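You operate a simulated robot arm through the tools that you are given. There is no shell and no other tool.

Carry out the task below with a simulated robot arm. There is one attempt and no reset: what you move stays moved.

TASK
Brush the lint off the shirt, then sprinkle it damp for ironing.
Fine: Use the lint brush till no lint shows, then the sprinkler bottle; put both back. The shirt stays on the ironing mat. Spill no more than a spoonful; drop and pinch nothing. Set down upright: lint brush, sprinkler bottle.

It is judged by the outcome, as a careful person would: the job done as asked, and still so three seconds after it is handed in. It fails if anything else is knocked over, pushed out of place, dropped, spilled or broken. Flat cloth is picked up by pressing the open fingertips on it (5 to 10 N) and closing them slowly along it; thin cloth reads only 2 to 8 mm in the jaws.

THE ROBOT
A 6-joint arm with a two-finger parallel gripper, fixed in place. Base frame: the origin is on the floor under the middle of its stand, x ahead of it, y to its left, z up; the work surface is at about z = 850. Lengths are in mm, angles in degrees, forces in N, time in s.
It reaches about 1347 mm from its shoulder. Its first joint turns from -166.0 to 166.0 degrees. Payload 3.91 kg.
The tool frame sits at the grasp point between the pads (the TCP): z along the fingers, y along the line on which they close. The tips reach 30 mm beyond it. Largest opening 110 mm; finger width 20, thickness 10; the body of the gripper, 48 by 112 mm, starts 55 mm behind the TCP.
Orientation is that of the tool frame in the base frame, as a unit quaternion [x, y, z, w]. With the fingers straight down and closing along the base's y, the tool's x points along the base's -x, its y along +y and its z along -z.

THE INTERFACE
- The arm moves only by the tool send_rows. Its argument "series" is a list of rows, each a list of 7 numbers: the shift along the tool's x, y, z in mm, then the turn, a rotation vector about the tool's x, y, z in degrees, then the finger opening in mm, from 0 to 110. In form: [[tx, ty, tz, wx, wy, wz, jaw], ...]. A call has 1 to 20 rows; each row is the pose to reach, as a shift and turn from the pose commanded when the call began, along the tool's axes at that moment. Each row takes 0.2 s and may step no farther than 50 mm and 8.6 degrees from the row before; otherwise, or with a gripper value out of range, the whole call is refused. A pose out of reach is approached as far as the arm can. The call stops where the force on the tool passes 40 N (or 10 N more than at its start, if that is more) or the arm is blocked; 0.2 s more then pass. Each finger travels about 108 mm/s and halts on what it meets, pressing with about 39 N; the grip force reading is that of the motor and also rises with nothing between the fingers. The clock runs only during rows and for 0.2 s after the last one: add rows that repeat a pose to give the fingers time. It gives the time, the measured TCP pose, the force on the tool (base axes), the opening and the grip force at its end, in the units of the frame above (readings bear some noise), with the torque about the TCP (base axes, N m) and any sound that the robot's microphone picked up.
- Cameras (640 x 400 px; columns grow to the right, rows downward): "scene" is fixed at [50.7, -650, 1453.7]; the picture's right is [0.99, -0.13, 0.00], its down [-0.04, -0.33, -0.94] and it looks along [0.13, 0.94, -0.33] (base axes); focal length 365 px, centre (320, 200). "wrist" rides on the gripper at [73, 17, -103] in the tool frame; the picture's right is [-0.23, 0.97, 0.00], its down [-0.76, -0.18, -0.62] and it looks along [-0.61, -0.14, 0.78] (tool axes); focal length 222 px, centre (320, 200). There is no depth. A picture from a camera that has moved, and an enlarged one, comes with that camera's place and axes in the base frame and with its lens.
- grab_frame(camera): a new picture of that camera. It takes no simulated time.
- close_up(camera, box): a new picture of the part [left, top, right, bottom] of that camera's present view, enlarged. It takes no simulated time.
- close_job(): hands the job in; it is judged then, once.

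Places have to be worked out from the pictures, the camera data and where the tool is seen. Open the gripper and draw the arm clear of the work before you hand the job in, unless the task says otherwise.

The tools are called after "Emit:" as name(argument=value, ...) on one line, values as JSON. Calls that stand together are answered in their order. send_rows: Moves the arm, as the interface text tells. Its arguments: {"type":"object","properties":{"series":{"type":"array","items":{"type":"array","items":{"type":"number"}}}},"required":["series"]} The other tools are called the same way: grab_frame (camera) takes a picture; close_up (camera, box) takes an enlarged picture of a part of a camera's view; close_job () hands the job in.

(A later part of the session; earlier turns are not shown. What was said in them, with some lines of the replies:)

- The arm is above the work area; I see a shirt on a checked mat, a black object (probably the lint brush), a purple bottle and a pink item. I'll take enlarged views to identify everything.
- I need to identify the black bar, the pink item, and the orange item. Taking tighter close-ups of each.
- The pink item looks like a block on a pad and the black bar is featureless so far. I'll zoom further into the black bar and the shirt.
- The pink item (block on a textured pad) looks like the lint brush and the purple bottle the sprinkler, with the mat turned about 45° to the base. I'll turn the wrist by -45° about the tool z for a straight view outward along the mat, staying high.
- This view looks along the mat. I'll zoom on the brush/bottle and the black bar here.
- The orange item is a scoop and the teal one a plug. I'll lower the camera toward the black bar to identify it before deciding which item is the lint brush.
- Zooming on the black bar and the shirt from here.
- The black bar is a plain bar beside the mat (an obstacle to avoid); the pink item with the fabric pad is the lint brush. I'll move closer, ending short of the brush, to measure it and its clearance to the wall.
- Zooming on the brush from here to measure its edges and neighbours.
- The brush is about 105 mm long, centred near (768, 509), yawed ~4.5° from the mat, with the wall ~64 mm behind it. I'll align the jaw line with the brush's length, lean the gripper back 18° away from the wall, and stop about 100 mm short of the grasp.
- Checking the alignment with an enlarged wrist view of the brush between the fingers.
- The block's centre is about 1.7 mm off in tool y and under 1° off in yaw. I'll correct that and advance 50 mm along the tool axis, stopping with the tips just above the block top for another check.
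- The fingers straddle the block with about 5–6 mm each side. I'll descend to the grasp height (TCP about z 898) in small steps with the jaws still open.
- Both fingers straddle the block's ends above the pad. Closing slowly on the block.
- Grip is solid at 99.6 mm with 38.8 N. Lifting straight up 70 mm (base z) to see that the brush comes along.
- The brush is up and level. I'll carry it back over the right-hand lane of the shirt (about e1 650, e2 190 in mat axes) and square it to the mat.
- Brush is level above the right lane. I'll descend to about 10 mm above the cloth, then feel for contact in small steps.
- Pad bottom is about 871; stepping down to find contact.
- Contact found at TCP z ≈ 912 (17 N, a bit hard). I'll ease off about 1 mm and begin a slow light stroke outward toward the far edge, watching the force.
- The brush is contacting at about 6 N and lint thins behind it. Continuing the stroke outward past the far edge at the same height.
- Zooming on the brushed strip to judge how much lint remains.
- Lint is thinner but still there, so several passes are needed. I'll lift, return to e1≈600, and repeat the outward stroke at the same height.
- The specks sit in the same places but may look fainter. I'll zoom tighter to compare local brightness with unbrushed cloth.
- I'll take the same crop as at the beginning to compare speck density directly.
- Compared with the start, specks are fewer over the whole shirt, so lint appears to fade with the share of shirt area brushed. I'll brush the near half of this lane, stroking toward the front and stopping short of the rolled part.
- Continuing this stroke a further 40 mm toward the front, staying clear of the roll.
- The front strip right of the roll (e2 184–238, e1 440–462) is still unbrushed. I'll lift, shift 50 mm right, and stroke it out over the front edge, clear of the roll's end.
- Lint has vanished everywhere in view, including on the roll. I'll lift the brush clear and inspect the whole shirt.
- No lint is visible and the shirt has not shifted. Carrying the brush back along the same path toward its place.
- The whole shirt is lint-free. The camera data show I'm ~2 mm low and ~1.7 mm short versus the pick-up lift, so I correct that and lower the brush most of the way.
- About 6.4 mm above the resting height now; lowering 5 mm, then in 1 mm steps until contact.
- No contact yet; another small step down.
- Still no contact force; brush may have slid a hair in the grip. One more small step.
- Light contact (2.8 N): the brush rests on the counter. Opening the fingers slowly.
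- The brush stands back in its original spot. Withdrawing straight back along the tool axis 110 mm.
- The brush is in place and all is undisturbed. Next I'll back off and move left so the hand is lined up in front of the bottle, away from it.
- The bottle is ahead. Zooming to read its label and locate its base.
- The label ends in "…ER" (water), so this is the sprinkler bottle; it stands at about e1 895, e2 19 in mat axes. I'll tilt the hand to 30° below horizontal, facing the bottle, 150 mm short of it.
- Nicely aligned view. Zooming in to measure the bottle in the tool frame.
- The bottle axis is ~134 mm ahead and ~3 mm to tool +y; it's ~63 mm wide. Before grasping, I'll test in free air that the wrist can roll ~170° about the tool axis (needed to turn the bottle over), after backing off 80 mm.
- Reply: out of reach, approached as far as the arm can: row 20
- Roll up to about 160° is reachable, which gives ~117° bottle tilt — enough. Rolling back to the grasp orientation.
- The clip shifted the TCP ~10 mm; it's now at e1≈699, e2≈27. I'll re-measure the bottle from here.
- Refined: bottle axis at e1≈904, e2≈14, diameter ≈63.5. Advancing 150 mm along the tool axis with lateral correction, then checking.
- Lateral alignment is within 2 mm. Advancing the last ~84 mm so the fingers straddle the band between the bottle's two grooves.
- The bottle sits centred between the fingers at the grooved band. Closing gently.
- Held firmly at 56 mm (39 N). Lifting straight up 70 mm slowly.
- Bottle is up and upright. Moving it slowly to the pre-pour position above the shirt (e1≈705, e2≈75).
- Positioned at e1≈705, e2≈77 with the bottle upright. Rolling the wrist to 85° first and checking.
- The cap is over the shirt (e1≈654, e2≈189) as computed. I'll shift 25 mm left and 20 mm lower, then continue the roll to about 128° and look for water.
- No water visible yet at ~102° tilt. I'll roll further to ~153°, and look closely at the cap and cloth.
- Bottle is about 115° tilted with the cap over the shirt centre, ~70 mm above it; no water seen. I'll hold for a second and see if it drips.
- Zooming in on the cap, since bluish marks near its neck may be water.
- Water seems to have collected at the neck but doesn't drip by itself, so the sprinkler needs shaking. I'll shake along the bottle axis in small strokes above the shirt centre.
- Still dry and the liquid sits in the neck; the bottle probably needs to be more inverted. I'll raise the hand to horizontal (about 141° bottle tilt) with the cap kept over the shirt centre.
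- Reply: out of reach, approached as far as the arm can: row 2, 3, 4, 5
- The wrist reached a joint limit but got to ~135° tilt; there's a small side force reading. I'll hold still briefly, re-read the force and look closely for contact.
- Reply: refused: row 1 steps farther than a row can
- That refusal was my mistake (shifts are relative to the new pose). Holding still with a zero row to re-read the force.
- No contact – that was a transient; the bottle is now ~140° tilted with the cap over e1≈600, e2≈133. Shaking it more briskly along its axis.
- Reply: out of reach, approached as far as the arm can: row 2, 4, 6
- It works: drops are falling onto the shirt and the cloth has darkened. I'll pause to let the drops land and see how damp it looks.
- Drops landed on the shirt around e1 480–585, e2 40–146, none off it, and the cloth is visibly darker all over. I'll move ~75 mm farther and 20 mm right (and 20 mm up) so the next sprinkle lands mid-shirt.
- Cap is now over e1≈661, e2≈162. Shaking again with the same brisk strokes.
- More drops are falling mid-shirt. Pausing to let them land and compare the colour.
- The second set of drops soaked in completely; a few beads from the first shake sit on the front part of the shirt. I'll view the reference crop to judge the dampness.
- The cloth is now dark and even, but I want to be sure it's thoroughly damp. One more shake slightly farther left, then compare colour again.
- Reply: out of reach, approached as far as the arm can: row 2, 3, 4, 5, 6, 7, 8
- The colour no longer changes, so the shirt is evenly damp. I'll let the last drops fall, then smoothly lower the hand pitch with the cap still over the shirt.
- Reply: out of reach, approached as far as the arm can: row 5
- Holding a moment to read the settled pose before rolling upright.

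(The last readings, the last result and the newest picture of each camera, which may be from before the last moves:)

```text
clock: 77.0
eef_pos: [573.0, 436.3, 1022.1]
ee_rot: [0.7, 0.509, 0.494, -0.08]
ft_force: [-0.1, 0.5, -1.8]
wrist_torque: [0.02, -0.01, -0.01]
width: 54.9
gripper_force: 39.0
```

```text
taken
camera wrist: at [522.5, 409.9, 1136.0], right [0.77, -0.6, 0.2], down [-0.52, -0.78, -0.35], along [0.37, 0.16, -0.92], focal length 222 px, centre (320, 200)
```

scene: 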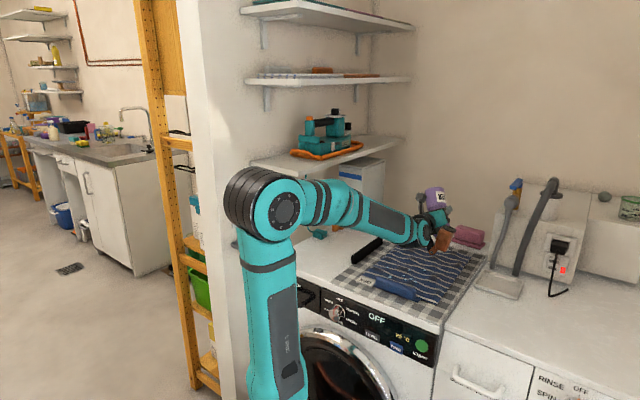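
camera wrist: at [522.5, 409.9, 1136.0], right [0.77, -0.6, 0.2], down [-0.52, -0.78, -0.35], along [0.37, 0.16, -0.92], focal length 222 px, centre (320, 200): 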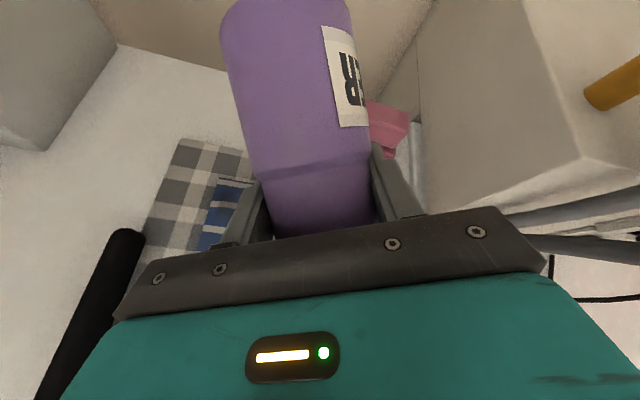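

Settled at the exact 153° roll pose. Now rolling back upright smoothly, drifting 40 mm left so the cap stays above the shirt throughout.

Emit:
send_rows(series=[[0, 0, 0, 0, 0, -8.5, 52], [0, 0, 0, 0, 0, -17, 52], [3, -6, 0, 0, 0, -25.5, 52], [6, -12, 0, 0, 0, -34, 52], [9, -18, 0, 0, 0, -42.5, 52], [12, -24, 0, 0, 0, -51, 52], [15, -30, 0, 0, 0, -59.5, 52], [18, -35.8, 0, 0, 0, -68, 52], [18, -35.8, 0, 0, 0, -76.5, 52], [18, -35.8, 0, 0, 0, -85, 52], [18, -35.8, 0, 0, 0, -93.5, 52], [18, -35.8, 0, 0, 0, -102, 52], [18, -35.8, 0, 0, 0, -110.5, 52], [18, -35.8, 0, 0, 0, -119, 52], [18, -35.8, 0, 0, 0, -127.5, 52], [18, -35.8, 0, 0, 0, -136, 52], [18, -35.8, 0, 0, 0, -144.5, 52], [18, -35.8, 0, 0, 0, -153, 52]])

Emit:
grab_frame(camera="wrist")

Emit:
close_up(camera="scene", box=[350, 160, 510, 320])

```text
clock: 80.8
eef_pos: [544.9, 466.1, 1022.3]
ee_rot: [-0.331, 0.8, 0.192, 0.462]
ft_force: [0.1, -0.4, -3.0]
wrist_torque: [0.03, -0.01, -0.03]
width: 54.8
gripper_force: 39.2
```

```text
taken
camera wrist: at [444.6, 387.5, 1010.1], right [-0.61, 0.77, 0.2], down [0.01, -0.24, 0.97], along [0.79, 0.6, 0.14], focal length 222 px, centre (320, 200)
```

wrist: 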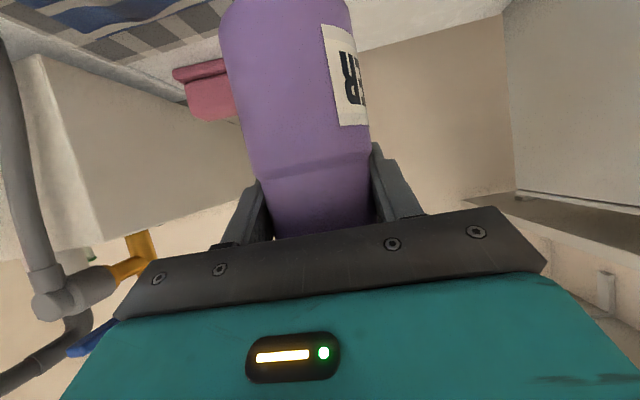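

```text
2.50 times, centred on (430, 240) of scene
camera zoom: at [50.7, -650.0, 1453.7], right [0.99, -0.13, 0.0], down [-0.04, -0.33, -0.94], along [0.13, 0.94, -0.33], focal length 913 px, centre (45, 100)
```

zoom: 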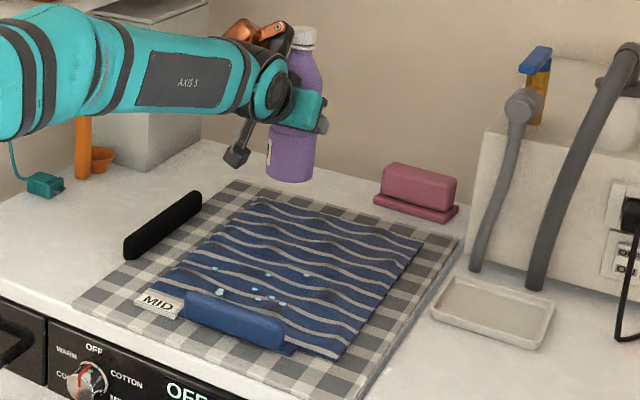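

Bottle is upright again and no drops appear on the mat or counter. Checking the bottle's posture in the grip with close-ups before carrying it back.

Emit:
close_up(camera="scene", box=[395, 165, 445, 240])

Emit:
close_up(camera="wrist", box=[200, 0, 400, 240])

Emit:
close_up(camera="scene", box=[335, 220, 495, 330])

```text
5.33 times, centred on (420, 202) of scene
camera zoom: at [50.7, -650.0, 1453.7], right [0.99, -0.13, 0.0], down [-0.04, -0.33, -0.94], along [0.13, 0.94, -0.33], focal length 1947 px, centre (-213, 187)
```

zoom: 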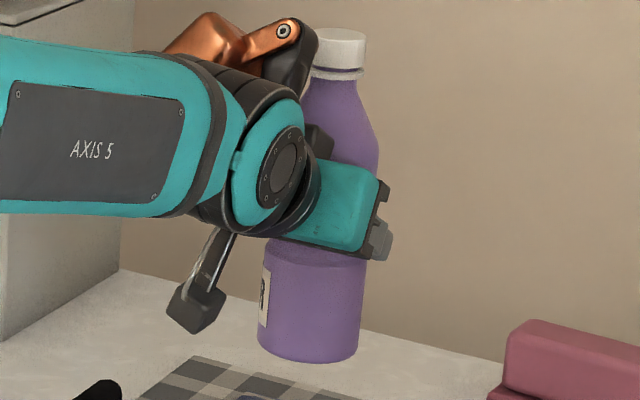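

```text
1.67 times, centred on (300, 120) of wrist
camera zoom: at [444.6, 387.5, 1010.1], right [-0.61, 0.77, 0.2], down [0.01, -0.24, 0.97], along [0.79, 0.6, 0.14], focal length 370 px, centre (353, 333)
```

zoom: 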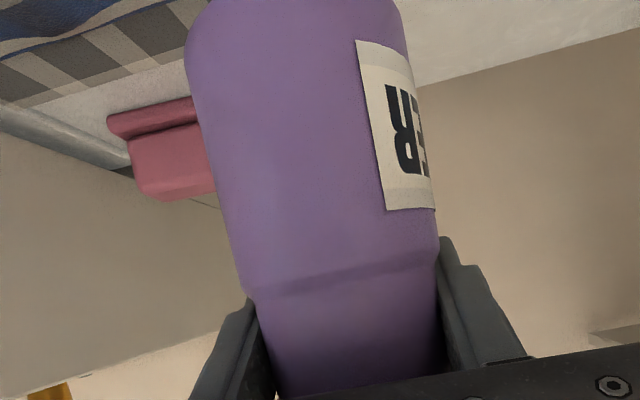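

```text
3.64 times, centred on (415, 275) of scene
camera zoom: at [50.7, -650.0, 1453.7], right [0.99, -0.13, 0.0], down [-0.04, -0.33, -0.94], along [0.13, 0.94, -0.33], focal length 1327 px, centre (-26, -73)
```

zoom: 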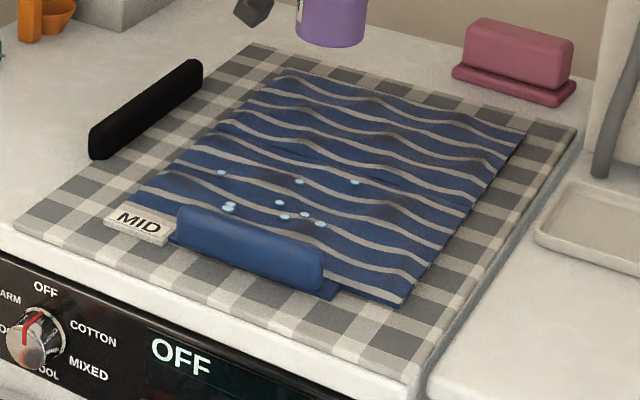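

Shirt is evenly damp, nothing off it, and the bottle is upright. Carrying the bottle slowly back to above its original spot.

Emit:
send_rows(series=[[-9.5, 5.1, 21.7, 0, 0, 0, 52], [-19, 10.2, 43.3, 0, 0, 0, 52], [-28.6, 15.3, 65, 0, 0, 0, 52], [-38.1, 20.4, 86.6, 0, 0, 0, 52], [-47.6, 25.5, 108.3, 0, 0, 0, 52], [-57.2, 30.6, 129.9, 0, 0, 0, 52], [-66.7, 35.7, 151.6, 0, 0, 0, 52], [-76.2, 40.8, 173.2, 0, 0, 0, 52], [-76.2, 40.8, 173.2, 0, 0, 0, 52]])

Emit:
grab_frame(camera="wrist")

Emit:
close_up(camera="scene", box=[370, 160, 470, 260])

```text
clock: 82.8
eef_pos: [648.4, 627.5, 1000.8]
ee_rot: [-0.331, 0.8, 0.194, 0.462]
ft_force: [0.1, 0.0, -1.7]
wrist_torque: [0.04, 0.0, -0.04]
width: 55.0
gripper_force: 39.2
```

```text
taken
camera wrist: at [547.8, 548.7, 990.0], right [-0.61, 0.77, 0.2], down [0.02, -0.24, 0.97], along [0.79, 0.59, 0.14], focal length 222 px, centre (320, 200)
```

wrist: 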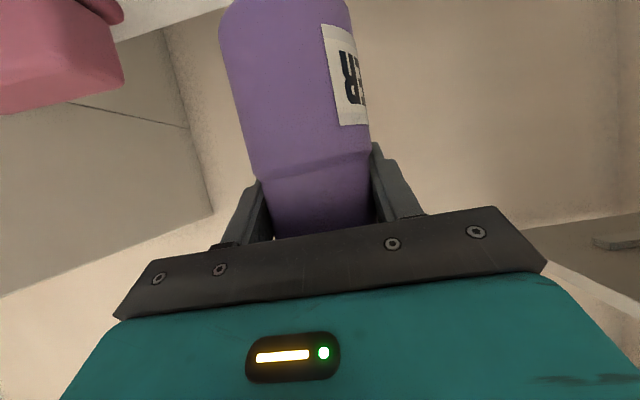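

```text
4.00 times, centred on (420, 210) of scene
camera zoom: at [50.7, -650.0, 1453.7], right [0.99, -0.13, 0.0], down [-0.04, -0.33, -0.94], along [0.13, 0.94, -0.33], focal length 1460 px, centre (-80, 160)
```

zoom: 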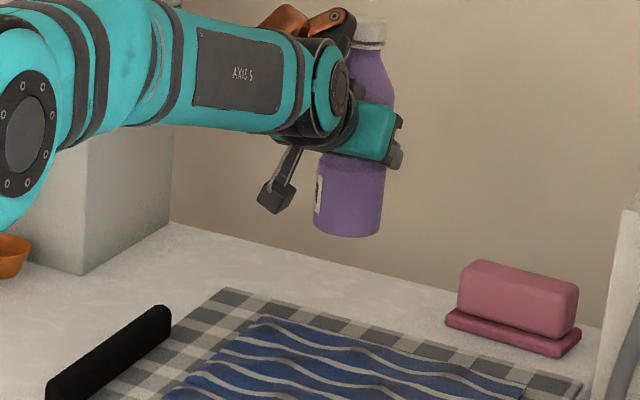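

Position matches the lift-off point within 2 mm; the bottle has slid ~4 mm down in the grip, so it will touch down slightly earlier. Lowering to just above that.

Emit:
send_rows(series=[[12, 0, 8, 0, 0, 0, 52], [25, 0, 16, 0, 0, 0, 52], [37.5, 0, 23.5, 0, 0, 0, 52], [46, 0, 28.8, 0, 0, 0, 52], [50.1, 0, 31.3, 0, 0, 0, 52], [50.1, 0, 31.3, 0, 0, 0, 52]])

Emit:
close_up(camera="scene", box=[395, 190, 455, 250])

Emit:
grab_frame(camera="wrist")

```text
clock: 84.2
eef_pos: [649.8, 628.4, 944.3]
ee_rot: [-0.331, 0.799, 0.194, 0.462]
ft_force: [0.1, 0.5, -2.2]
wrist_torque: [-0.01, 0.01, 0.01]
width: 54.7
gripper_force: 38.9
```

```text
6.67 times, centred on (425, 220) of scene
camera zoom: at [50.7, -650.0, 1453.7], right [0.99, -0.13, 0.0], down [-0.04, -0.33, -0.94], along [0.13, 0.94, -0.33], focal length 2434 px, centre (-380, 67)
```

zoom: 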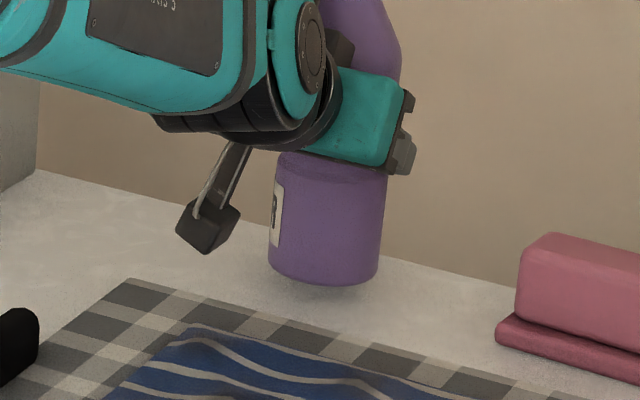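

```text
taken
camera wrist: at [549.8, 551.1, 931.3], right [-0.61, 0.77, 0.2], down [0.02, -0.24, 0.97], along [0.79, 0.59, 0.14], focal length 222 px, centre (320, 200)
```

wrist: 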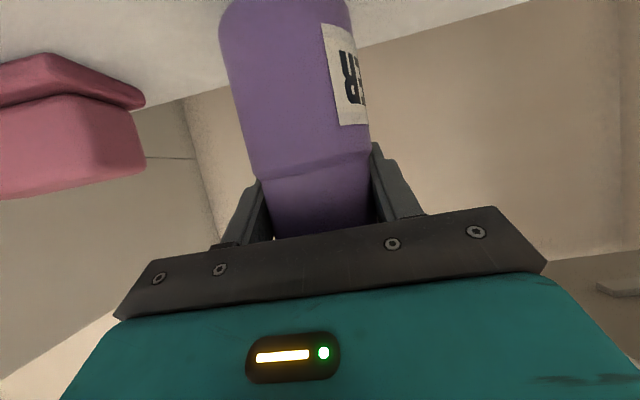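

About 8 mm to go. Lowering 5 mm, then 1 mm at a time.

Emit:
send_rows(series=[[2.2, 0, 1.25, 0, 0, 0, 52], [4.3, 0, 2.5, 0, 0, 0, 52], [4.3, 0, 2.5, 0, 0, 0, 52]])

Emit:
send_rows(series=[[0.87, 0, 0.5, 0, 0, 0, 52], [0.87, 0, 0.5, 0, 0, 0, 52]])

Emit:
send_rows(series=[[0.87, 0, 0.5, 0, 0, 0, 52], [0.87, 0, 0.5, 0, 0, 0, 52]])

```text
clock: 85.0
eef_pos: [651.4, 628.7, 937.9]
ee_rot: [-0.331, 0.8, 0.194, 0.462]
ft_force: [-0.7, 0.4, -2.0]
wrist_torque: [0.02, -0.01, -0.03]
width: 54.6
gripper_force: 38.0
```

```text
clock: 85.6
eef_pos: [649.5, 628.4, 936.1]
ee_rot: [-0.331, 0.8, 0.194, 0.462]
ft_force: [-0.1, -0.4, -2.1]
wrist_torque: [0.01, -0.04, 0.02]
width: 54.6
gripper_force: 39.1
```

```text
clock: 86.2
eef_pos: [650.5, 628.0, 935.2]
ee_rot: [-0.331, 0.8, 0.194, 0.462]
ft_force: [0.0, 0.8, -2.9]
wrist_torque: [-0.01, 0.0, 0.01]
width: 54.5
gripper_force: 39.1
```

No contact yet (force still just the bottle's weight). Another 1 mm step.

Emit:
send_rows(series=[[0.87, 0, 0.5, 0, 0, 0, 52], [0.87, 0, 0.5, 0, 0, 0, 52]])

Emit:
close_up(camera="scene", box=[405, 205, 445, 245])

```text
clock: 86.8
eef_pos: [649.4, 628.9, 934.9]
ee_rot: [-0.331, 0.8, 0.194, 0.461]
ft_force: [-0.1, 1.0, -2.7]
wrist_torque: [0.04, -0.02, 0.01]
width: 54.3
gripper_force: 38.9
```

```text
10.00 times, centred on (425, 225) of scene
camera zoom: at [50.7, -650.0, 1453.7], right [0.99, -0.13, 0.0], down [-0.04, -0.33, -0.94], along [0.13, 0.94, -0.33], focal length 3650 px, centre (-730, -50)
```

zoom: 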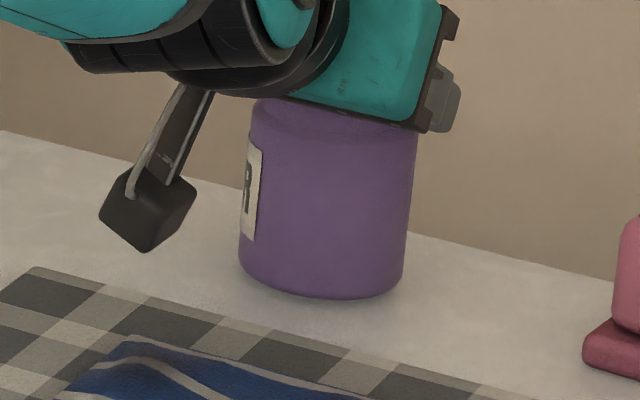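

Still a slight gap under the bottle. Stepping down another millimetre at a time.

Emit:
send_rows(series=[[0.87, 0, 0.5, 0, 0, 0, 52], [0.87, 0, 0.5, 0, 0, 0, 52]])

Emit:
send_rows(series=[[0.6, 0, 0.35, 0, 0, 0, 52], [0.6, 0, 0.35, 0, 0, 0, 52]])

```text
clock: 87.4
eef_pos: [650.9, 629.6, 934.6]
ee_rot: [-0.33, 0.799, 0.194, 0.463]
ft_force: [-0.1, 0.0, -1.4]
wrist_torque: [0.05, 0.03, 0.03]
width: 54.2
gripper_force: 39.2
```

```text
clock: 88.0
eef_pos: [649.5, 628.0, 934.7]
ee_rot: [-0.331, 0.8, 0.194, 0.462]
ft_force: [3.3, 0.7, 5.0]
wrist_torque: [0.17, -0.31, -0.03]
width: 54.5
gripper_force: 38.6
```

Contact (≈7 N net) with the pressure slightly off-centre, so the base is a hair tilted. A further 0.5 mm will let it seat flat in the grip.

Emit:
send_rows(series=[[0.43, 0, 0.25, 0, 0, 0, 52], [0.43, 0, 0.25, 0, 0, 0, 52]])

Emit:
close_up(camera="scene", box=[395, 175, 455, 245])

Emit:
grab_frame(camera="wrist")

```text
clock: 88.6
eef_pos: [649.2, 628.2, 934.2]
ee_rot: [-0.33, 0.8, 0.194, 0.462]
ft_force: [5.4, -1.1, 12.3]
wrist_torque: [0.23, -0.57, -0.08]
width: 54.4
gripper_force: 39.0
```

```text
5.71 times, centred on (425, 210) of scene
camera zoom: at [50.7, -650.0, 1453.7], right [0.99, -0.13, 0.0], down [-0.04, -0.33, -0.94], along [0.13, 0.94, -0.33], focal length 2086 px, centre (-280, 143)
```

zoom: 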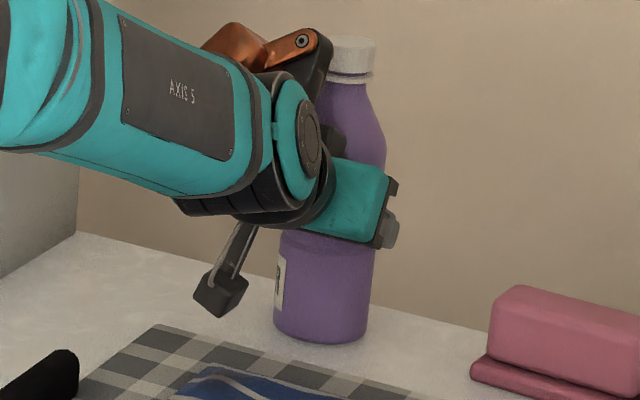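

```text
taken
camera wrist: at [548.7, 551.1, 921.7], right [-0.61, 0.77, 0.2], down [0.01, -0.24, 0.97], along [0.79, 0.59, 0.14], focal length 222 px, centre (320, 200)
```

wrist: 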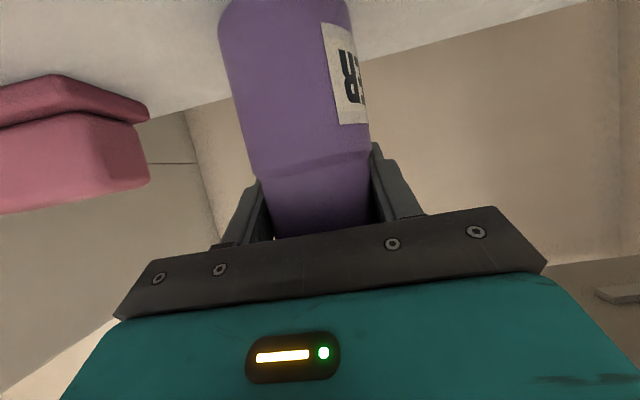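

Bottle is seated and looks upright. Easing off ~0.7 mm of load, then opening the fingers gradually.

Emit:
send_rows(series=[[-0.6, 0, -0.35, 0, 0, 0, 52], [-0.6, 0, -0.35, 0, 0, 0, 53], [-0.6, 0, -0.35, 0, 0, 0, 54], [-0.6, 0, -0.35, 0, 0, 0, 55], [-0.6, 0, -0.35, 0, 0, 0, 56], [-0.6, 0, -0.35, 0, 0, 0, 58], [-0.6, 0, -0.35, 0, 0, 0, 61], [-0.6, 0, -0.35, 0, 0, 0, 66], [-0.6, 0, -0.35, 0, 0, 0, 72]])

Emit:
close_up(camera="scene", box=[395, 175, 455, 245])

Emit:
grab_frame(camera="wrist")

```text
clock: 90.6
eef_pos: [649.6, 629.0, 934.1]
ee_rot: [-0.33, 0.8, 0.193, 0.462]
ft_force: [-0.5, -0.8, 0.1]
wrist_torque: [0.01, -0.03, 0.01]
width: 72.2
gripper_force: 0.1
```

```text
5.71 times, centred on (425, 210) of scene
camera zoom: at [50.7, -650.0, 1453.7], right [0.99, -0.13, 0.0], down [-0.04, -0.33, -0.94], along [0.13, 0.94, -0.33], focal length 2086 px, centre (-280, 143)
```

zoom: 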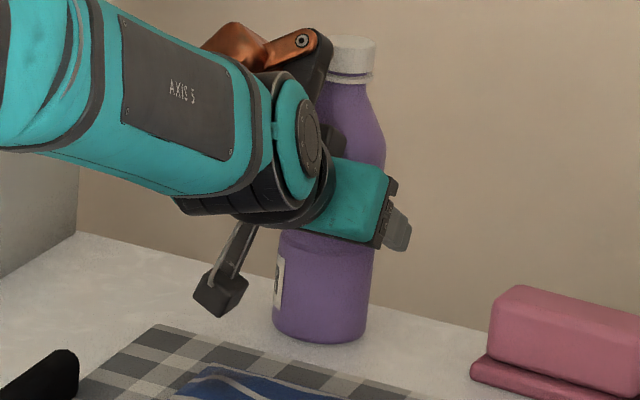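

```text
taken
camera wrist: at [548.7, 551.5, 921.7], right [-0.61, 0.77, 0.2], down [0.02, -0.24, 0.97], along [0.79, 0.59, 0.14], focal length 222 px, centre (320, 200)
```

wrist: 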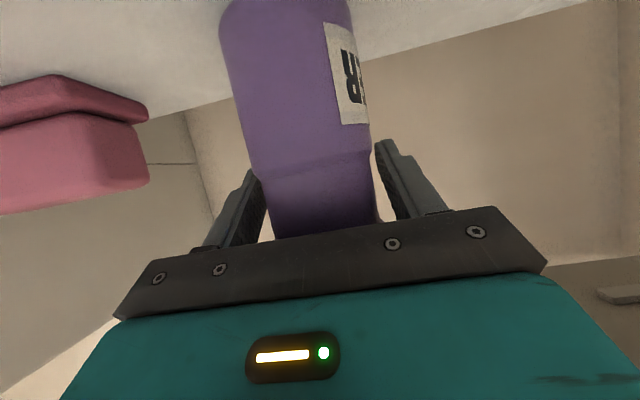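

The bottle stands free and upright. Opening fully and withdrawing straight back along the tool axis.

Emit:
send_rows(series=[[0, 0, 0, 0, 0, 0, 88], [0, 0, 0, 0, 0, 0, 110], [0, 0, -8, 0, 0, 0, 110], [0, 0, -30, 0, 0, 0, 110], [0, 0, -65, 0, 0, 0, 110], [0, 0, -105, 0, 0, 0, 110], [0, 0, -150, 0, 0, 0, 110], [0, 0, -190, 0, 0, 0, 110]])

Emit:
grab_frame(camera="scene")

Emit:
grab_frame(camera="wrist")

Emit:
close_up(camera="scene", box=[350, 160, 510, 320])

```text
clock: 92.4
eef_pos: [535.5, 511.7, 1029.1]
ee_rot: [-0.331, 0.8, 0.194, 0.462]
ft_force: [0.1, 1.1, -0.5]
wrist_torque: [-0.02, -0.03, -0.02]
width: 110.4
gripper_force: 0.1
```

```text
taken
```

scene: 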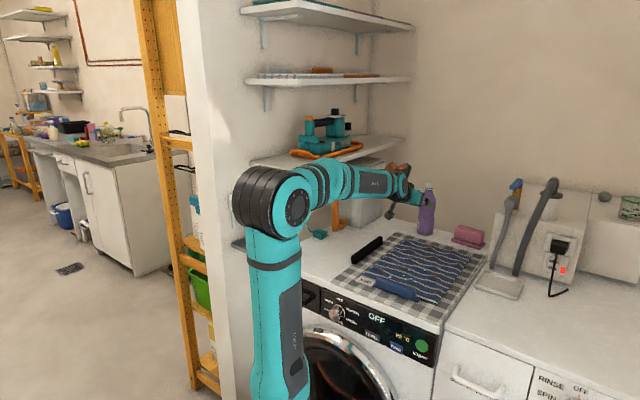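

```text
taken
camera wrist: at [435.0, 434.5, 1016.2], right [-0.61, 0.77, 0.2], down [0.02, -0.24, 0.97], along [0.79, 0.59, 0.14], focal length 222 px, centre (320, 200)
```

wrist: 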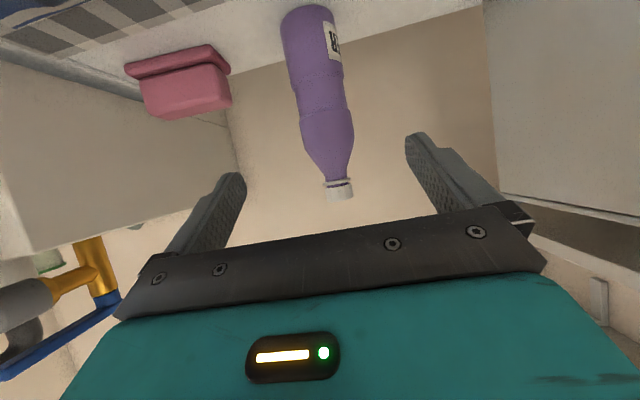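

```text
2.50 times, centred on (430, 240) of scene
camera zoom: at [50.7, -650.0, 1453.7], right [0.99, -0.13, 0.0], down [-0.04, -0.33, -0.94], along [0.13, 0.94, -0.33], focal length 913 px, centre (45, 100)
```

zoom: 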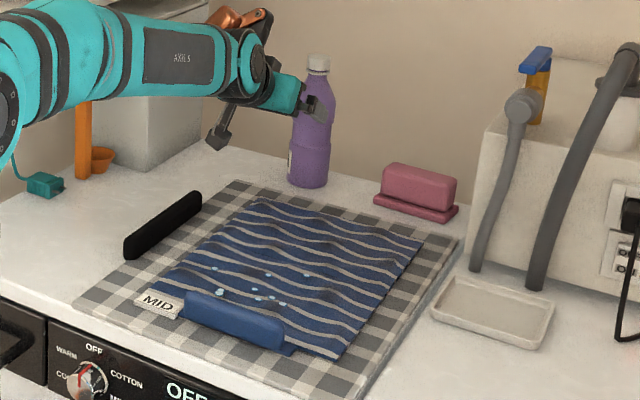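

Everything is in place. Raising the arm up and back while turning the hand down, clear of the work, to get a final overview.

Emit:
send_rows(series=[[-10.2, 0, -27.5, 0, 7.5, 0, 110], [-20.4, 0, -54.9, 0, 15, 0, 110], [-30.6, 0, -82.4, 0, 22.5, 0, 110], [-40.8, 0, -109.9, 0, 30, 0, 110], [-50.9, 0, -137.3, 0, 37.5, 0, 110], [-61.1, 0, -164.8, 0, 45, 0, 110], [-71.3, 0, -192.2, 0, 52.5, 0, 110], [-81.5, 0, -219.7, 0, 60, 0, 110], [-81.5, 0, -219.7, 0, 60, 0, 110]])

Emit:
grab_frame(camera="scene")

Emit:
grab_frame(camera="wrist")

```text
clock: 94.4
eef_pos: [431.2, 404.9, 1208.7]
ee_rot: [-0.383, 0.924, 0.002, -0.002]
ft_force: [0.1, -0.1, -0.3]
wrist_torque: [0.01, 0.0, 0.02]
width: 110.1
gripper_force: 0.1
```

```text
taken
```

scene: 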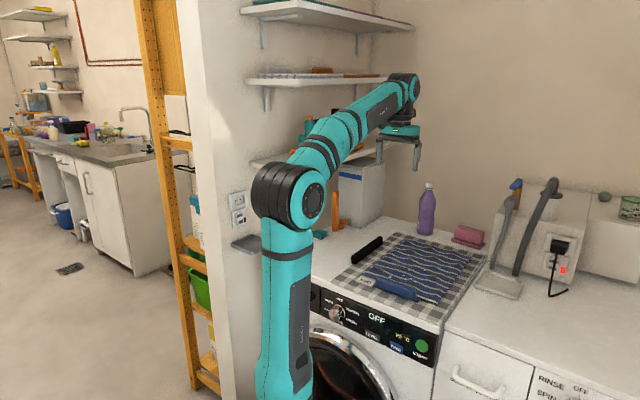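

```text
taken
camera wrist: at [366.9, 364.5, 1311.3], right [-0.53, 0.85, 0.0], down [0.67, 0.41, 0.62], along [0.53, 0.33, -0.78], focal length 222 px, centre (320, 200)
```

wrist: 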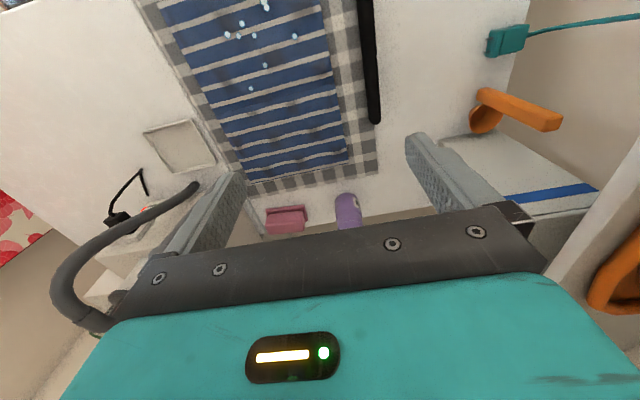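

Checking the shirt, bottle and brush closely from both cameras before handing in.

Emit:
close_up(camera="wrist", box=[130, 0, 400, 190])

Emit:
close_up(camera="scene", box=[350, 220, 490, 320])

Emit:
close_up(camera="scene", box=[400, 170, 500, 260])

```text
2.11 times, centred on (265, 95) of wrist
camera zoom: at [366.9, 364.5, 1311.3], right [-0.53, 0.85, 0.0], down [0.67, 0.41, 0.62], along [0.53, 0.33, -0.78], focal length 468 px, centre (436, 421)
```

zoom: 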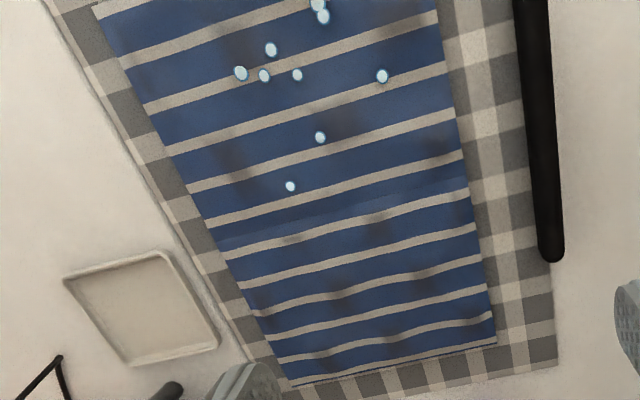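

```text
4.00 times, centred on (420, 270) of scene
camera zoom: at [50.7, -650.0, 1453.7], right [0.99, -0.13, 0.0], down [-0.04, -0.33, -0.94], along [0.13, 0.94, -0.33], focal length 1460 px, centre (-80, -80)
```

zoom: 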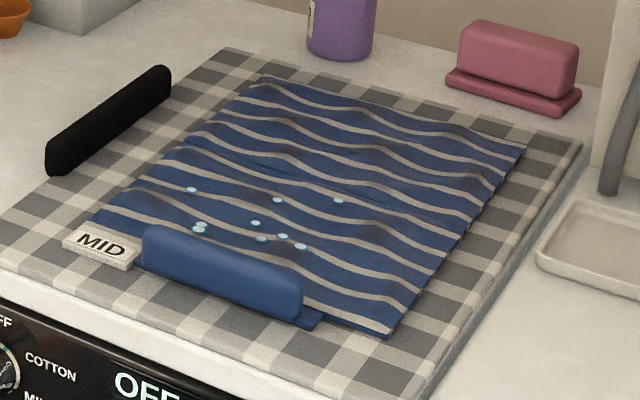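

```text
4.44 times, centred on (450, 215) of scene
camera zoom: at [50.7, -650.0, 1453.7], right [0.99, -0.13, 0.0], down [-0.04, -0.33, -0.94], along [0.13, 0.94, -0.33], focal length 1622 px, centre (-258, 133)
```

zoom: 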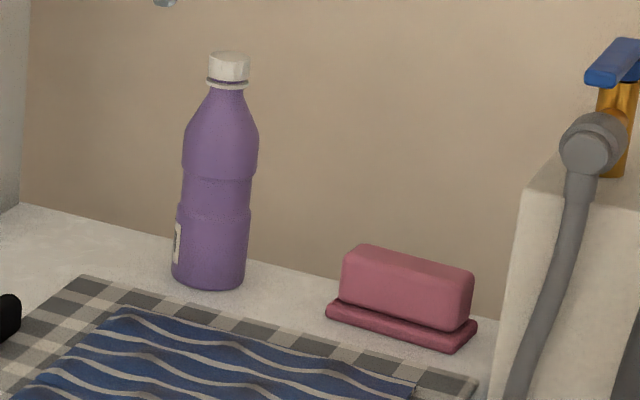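

The brush and bottle stand upright in their original places. The shirt lies flat and evenly damp on the mat with no lint, nothing is spilled off it, and the gripper is open well above the work. Handing in.

Emit:
close_job()

```text
The job is handed in.
```

I brushed the lint off the shirt, sprinkled it damp, and handed the job in; I don't have the verdict yet.

- **Lint:** I brushed the right-hand part of the shirt and stopped when the lint disappeared everywhere. None showed in any later picture.
- **Damp:** The sprinkler bottle only released water when turned well over and shaken. The cloth darkened evenly, and a third shake made it no darker.
- **Spills:** I saw no water on the mat or counter. Nine beads of water from the first shake were still sitting on the front part of the shirt at the end.
- **Put back:** The lint brush and the bottle stand upright in their original spots, and the shirt stayed flat on the ironing mat. During the shaking the bottle slid about 4 mm in the grip. I set it down gently, and it stood upright once released.
- **At hand-in:** Nothing else was knocked or moved. The gripper was open and about 350 mm above the work.
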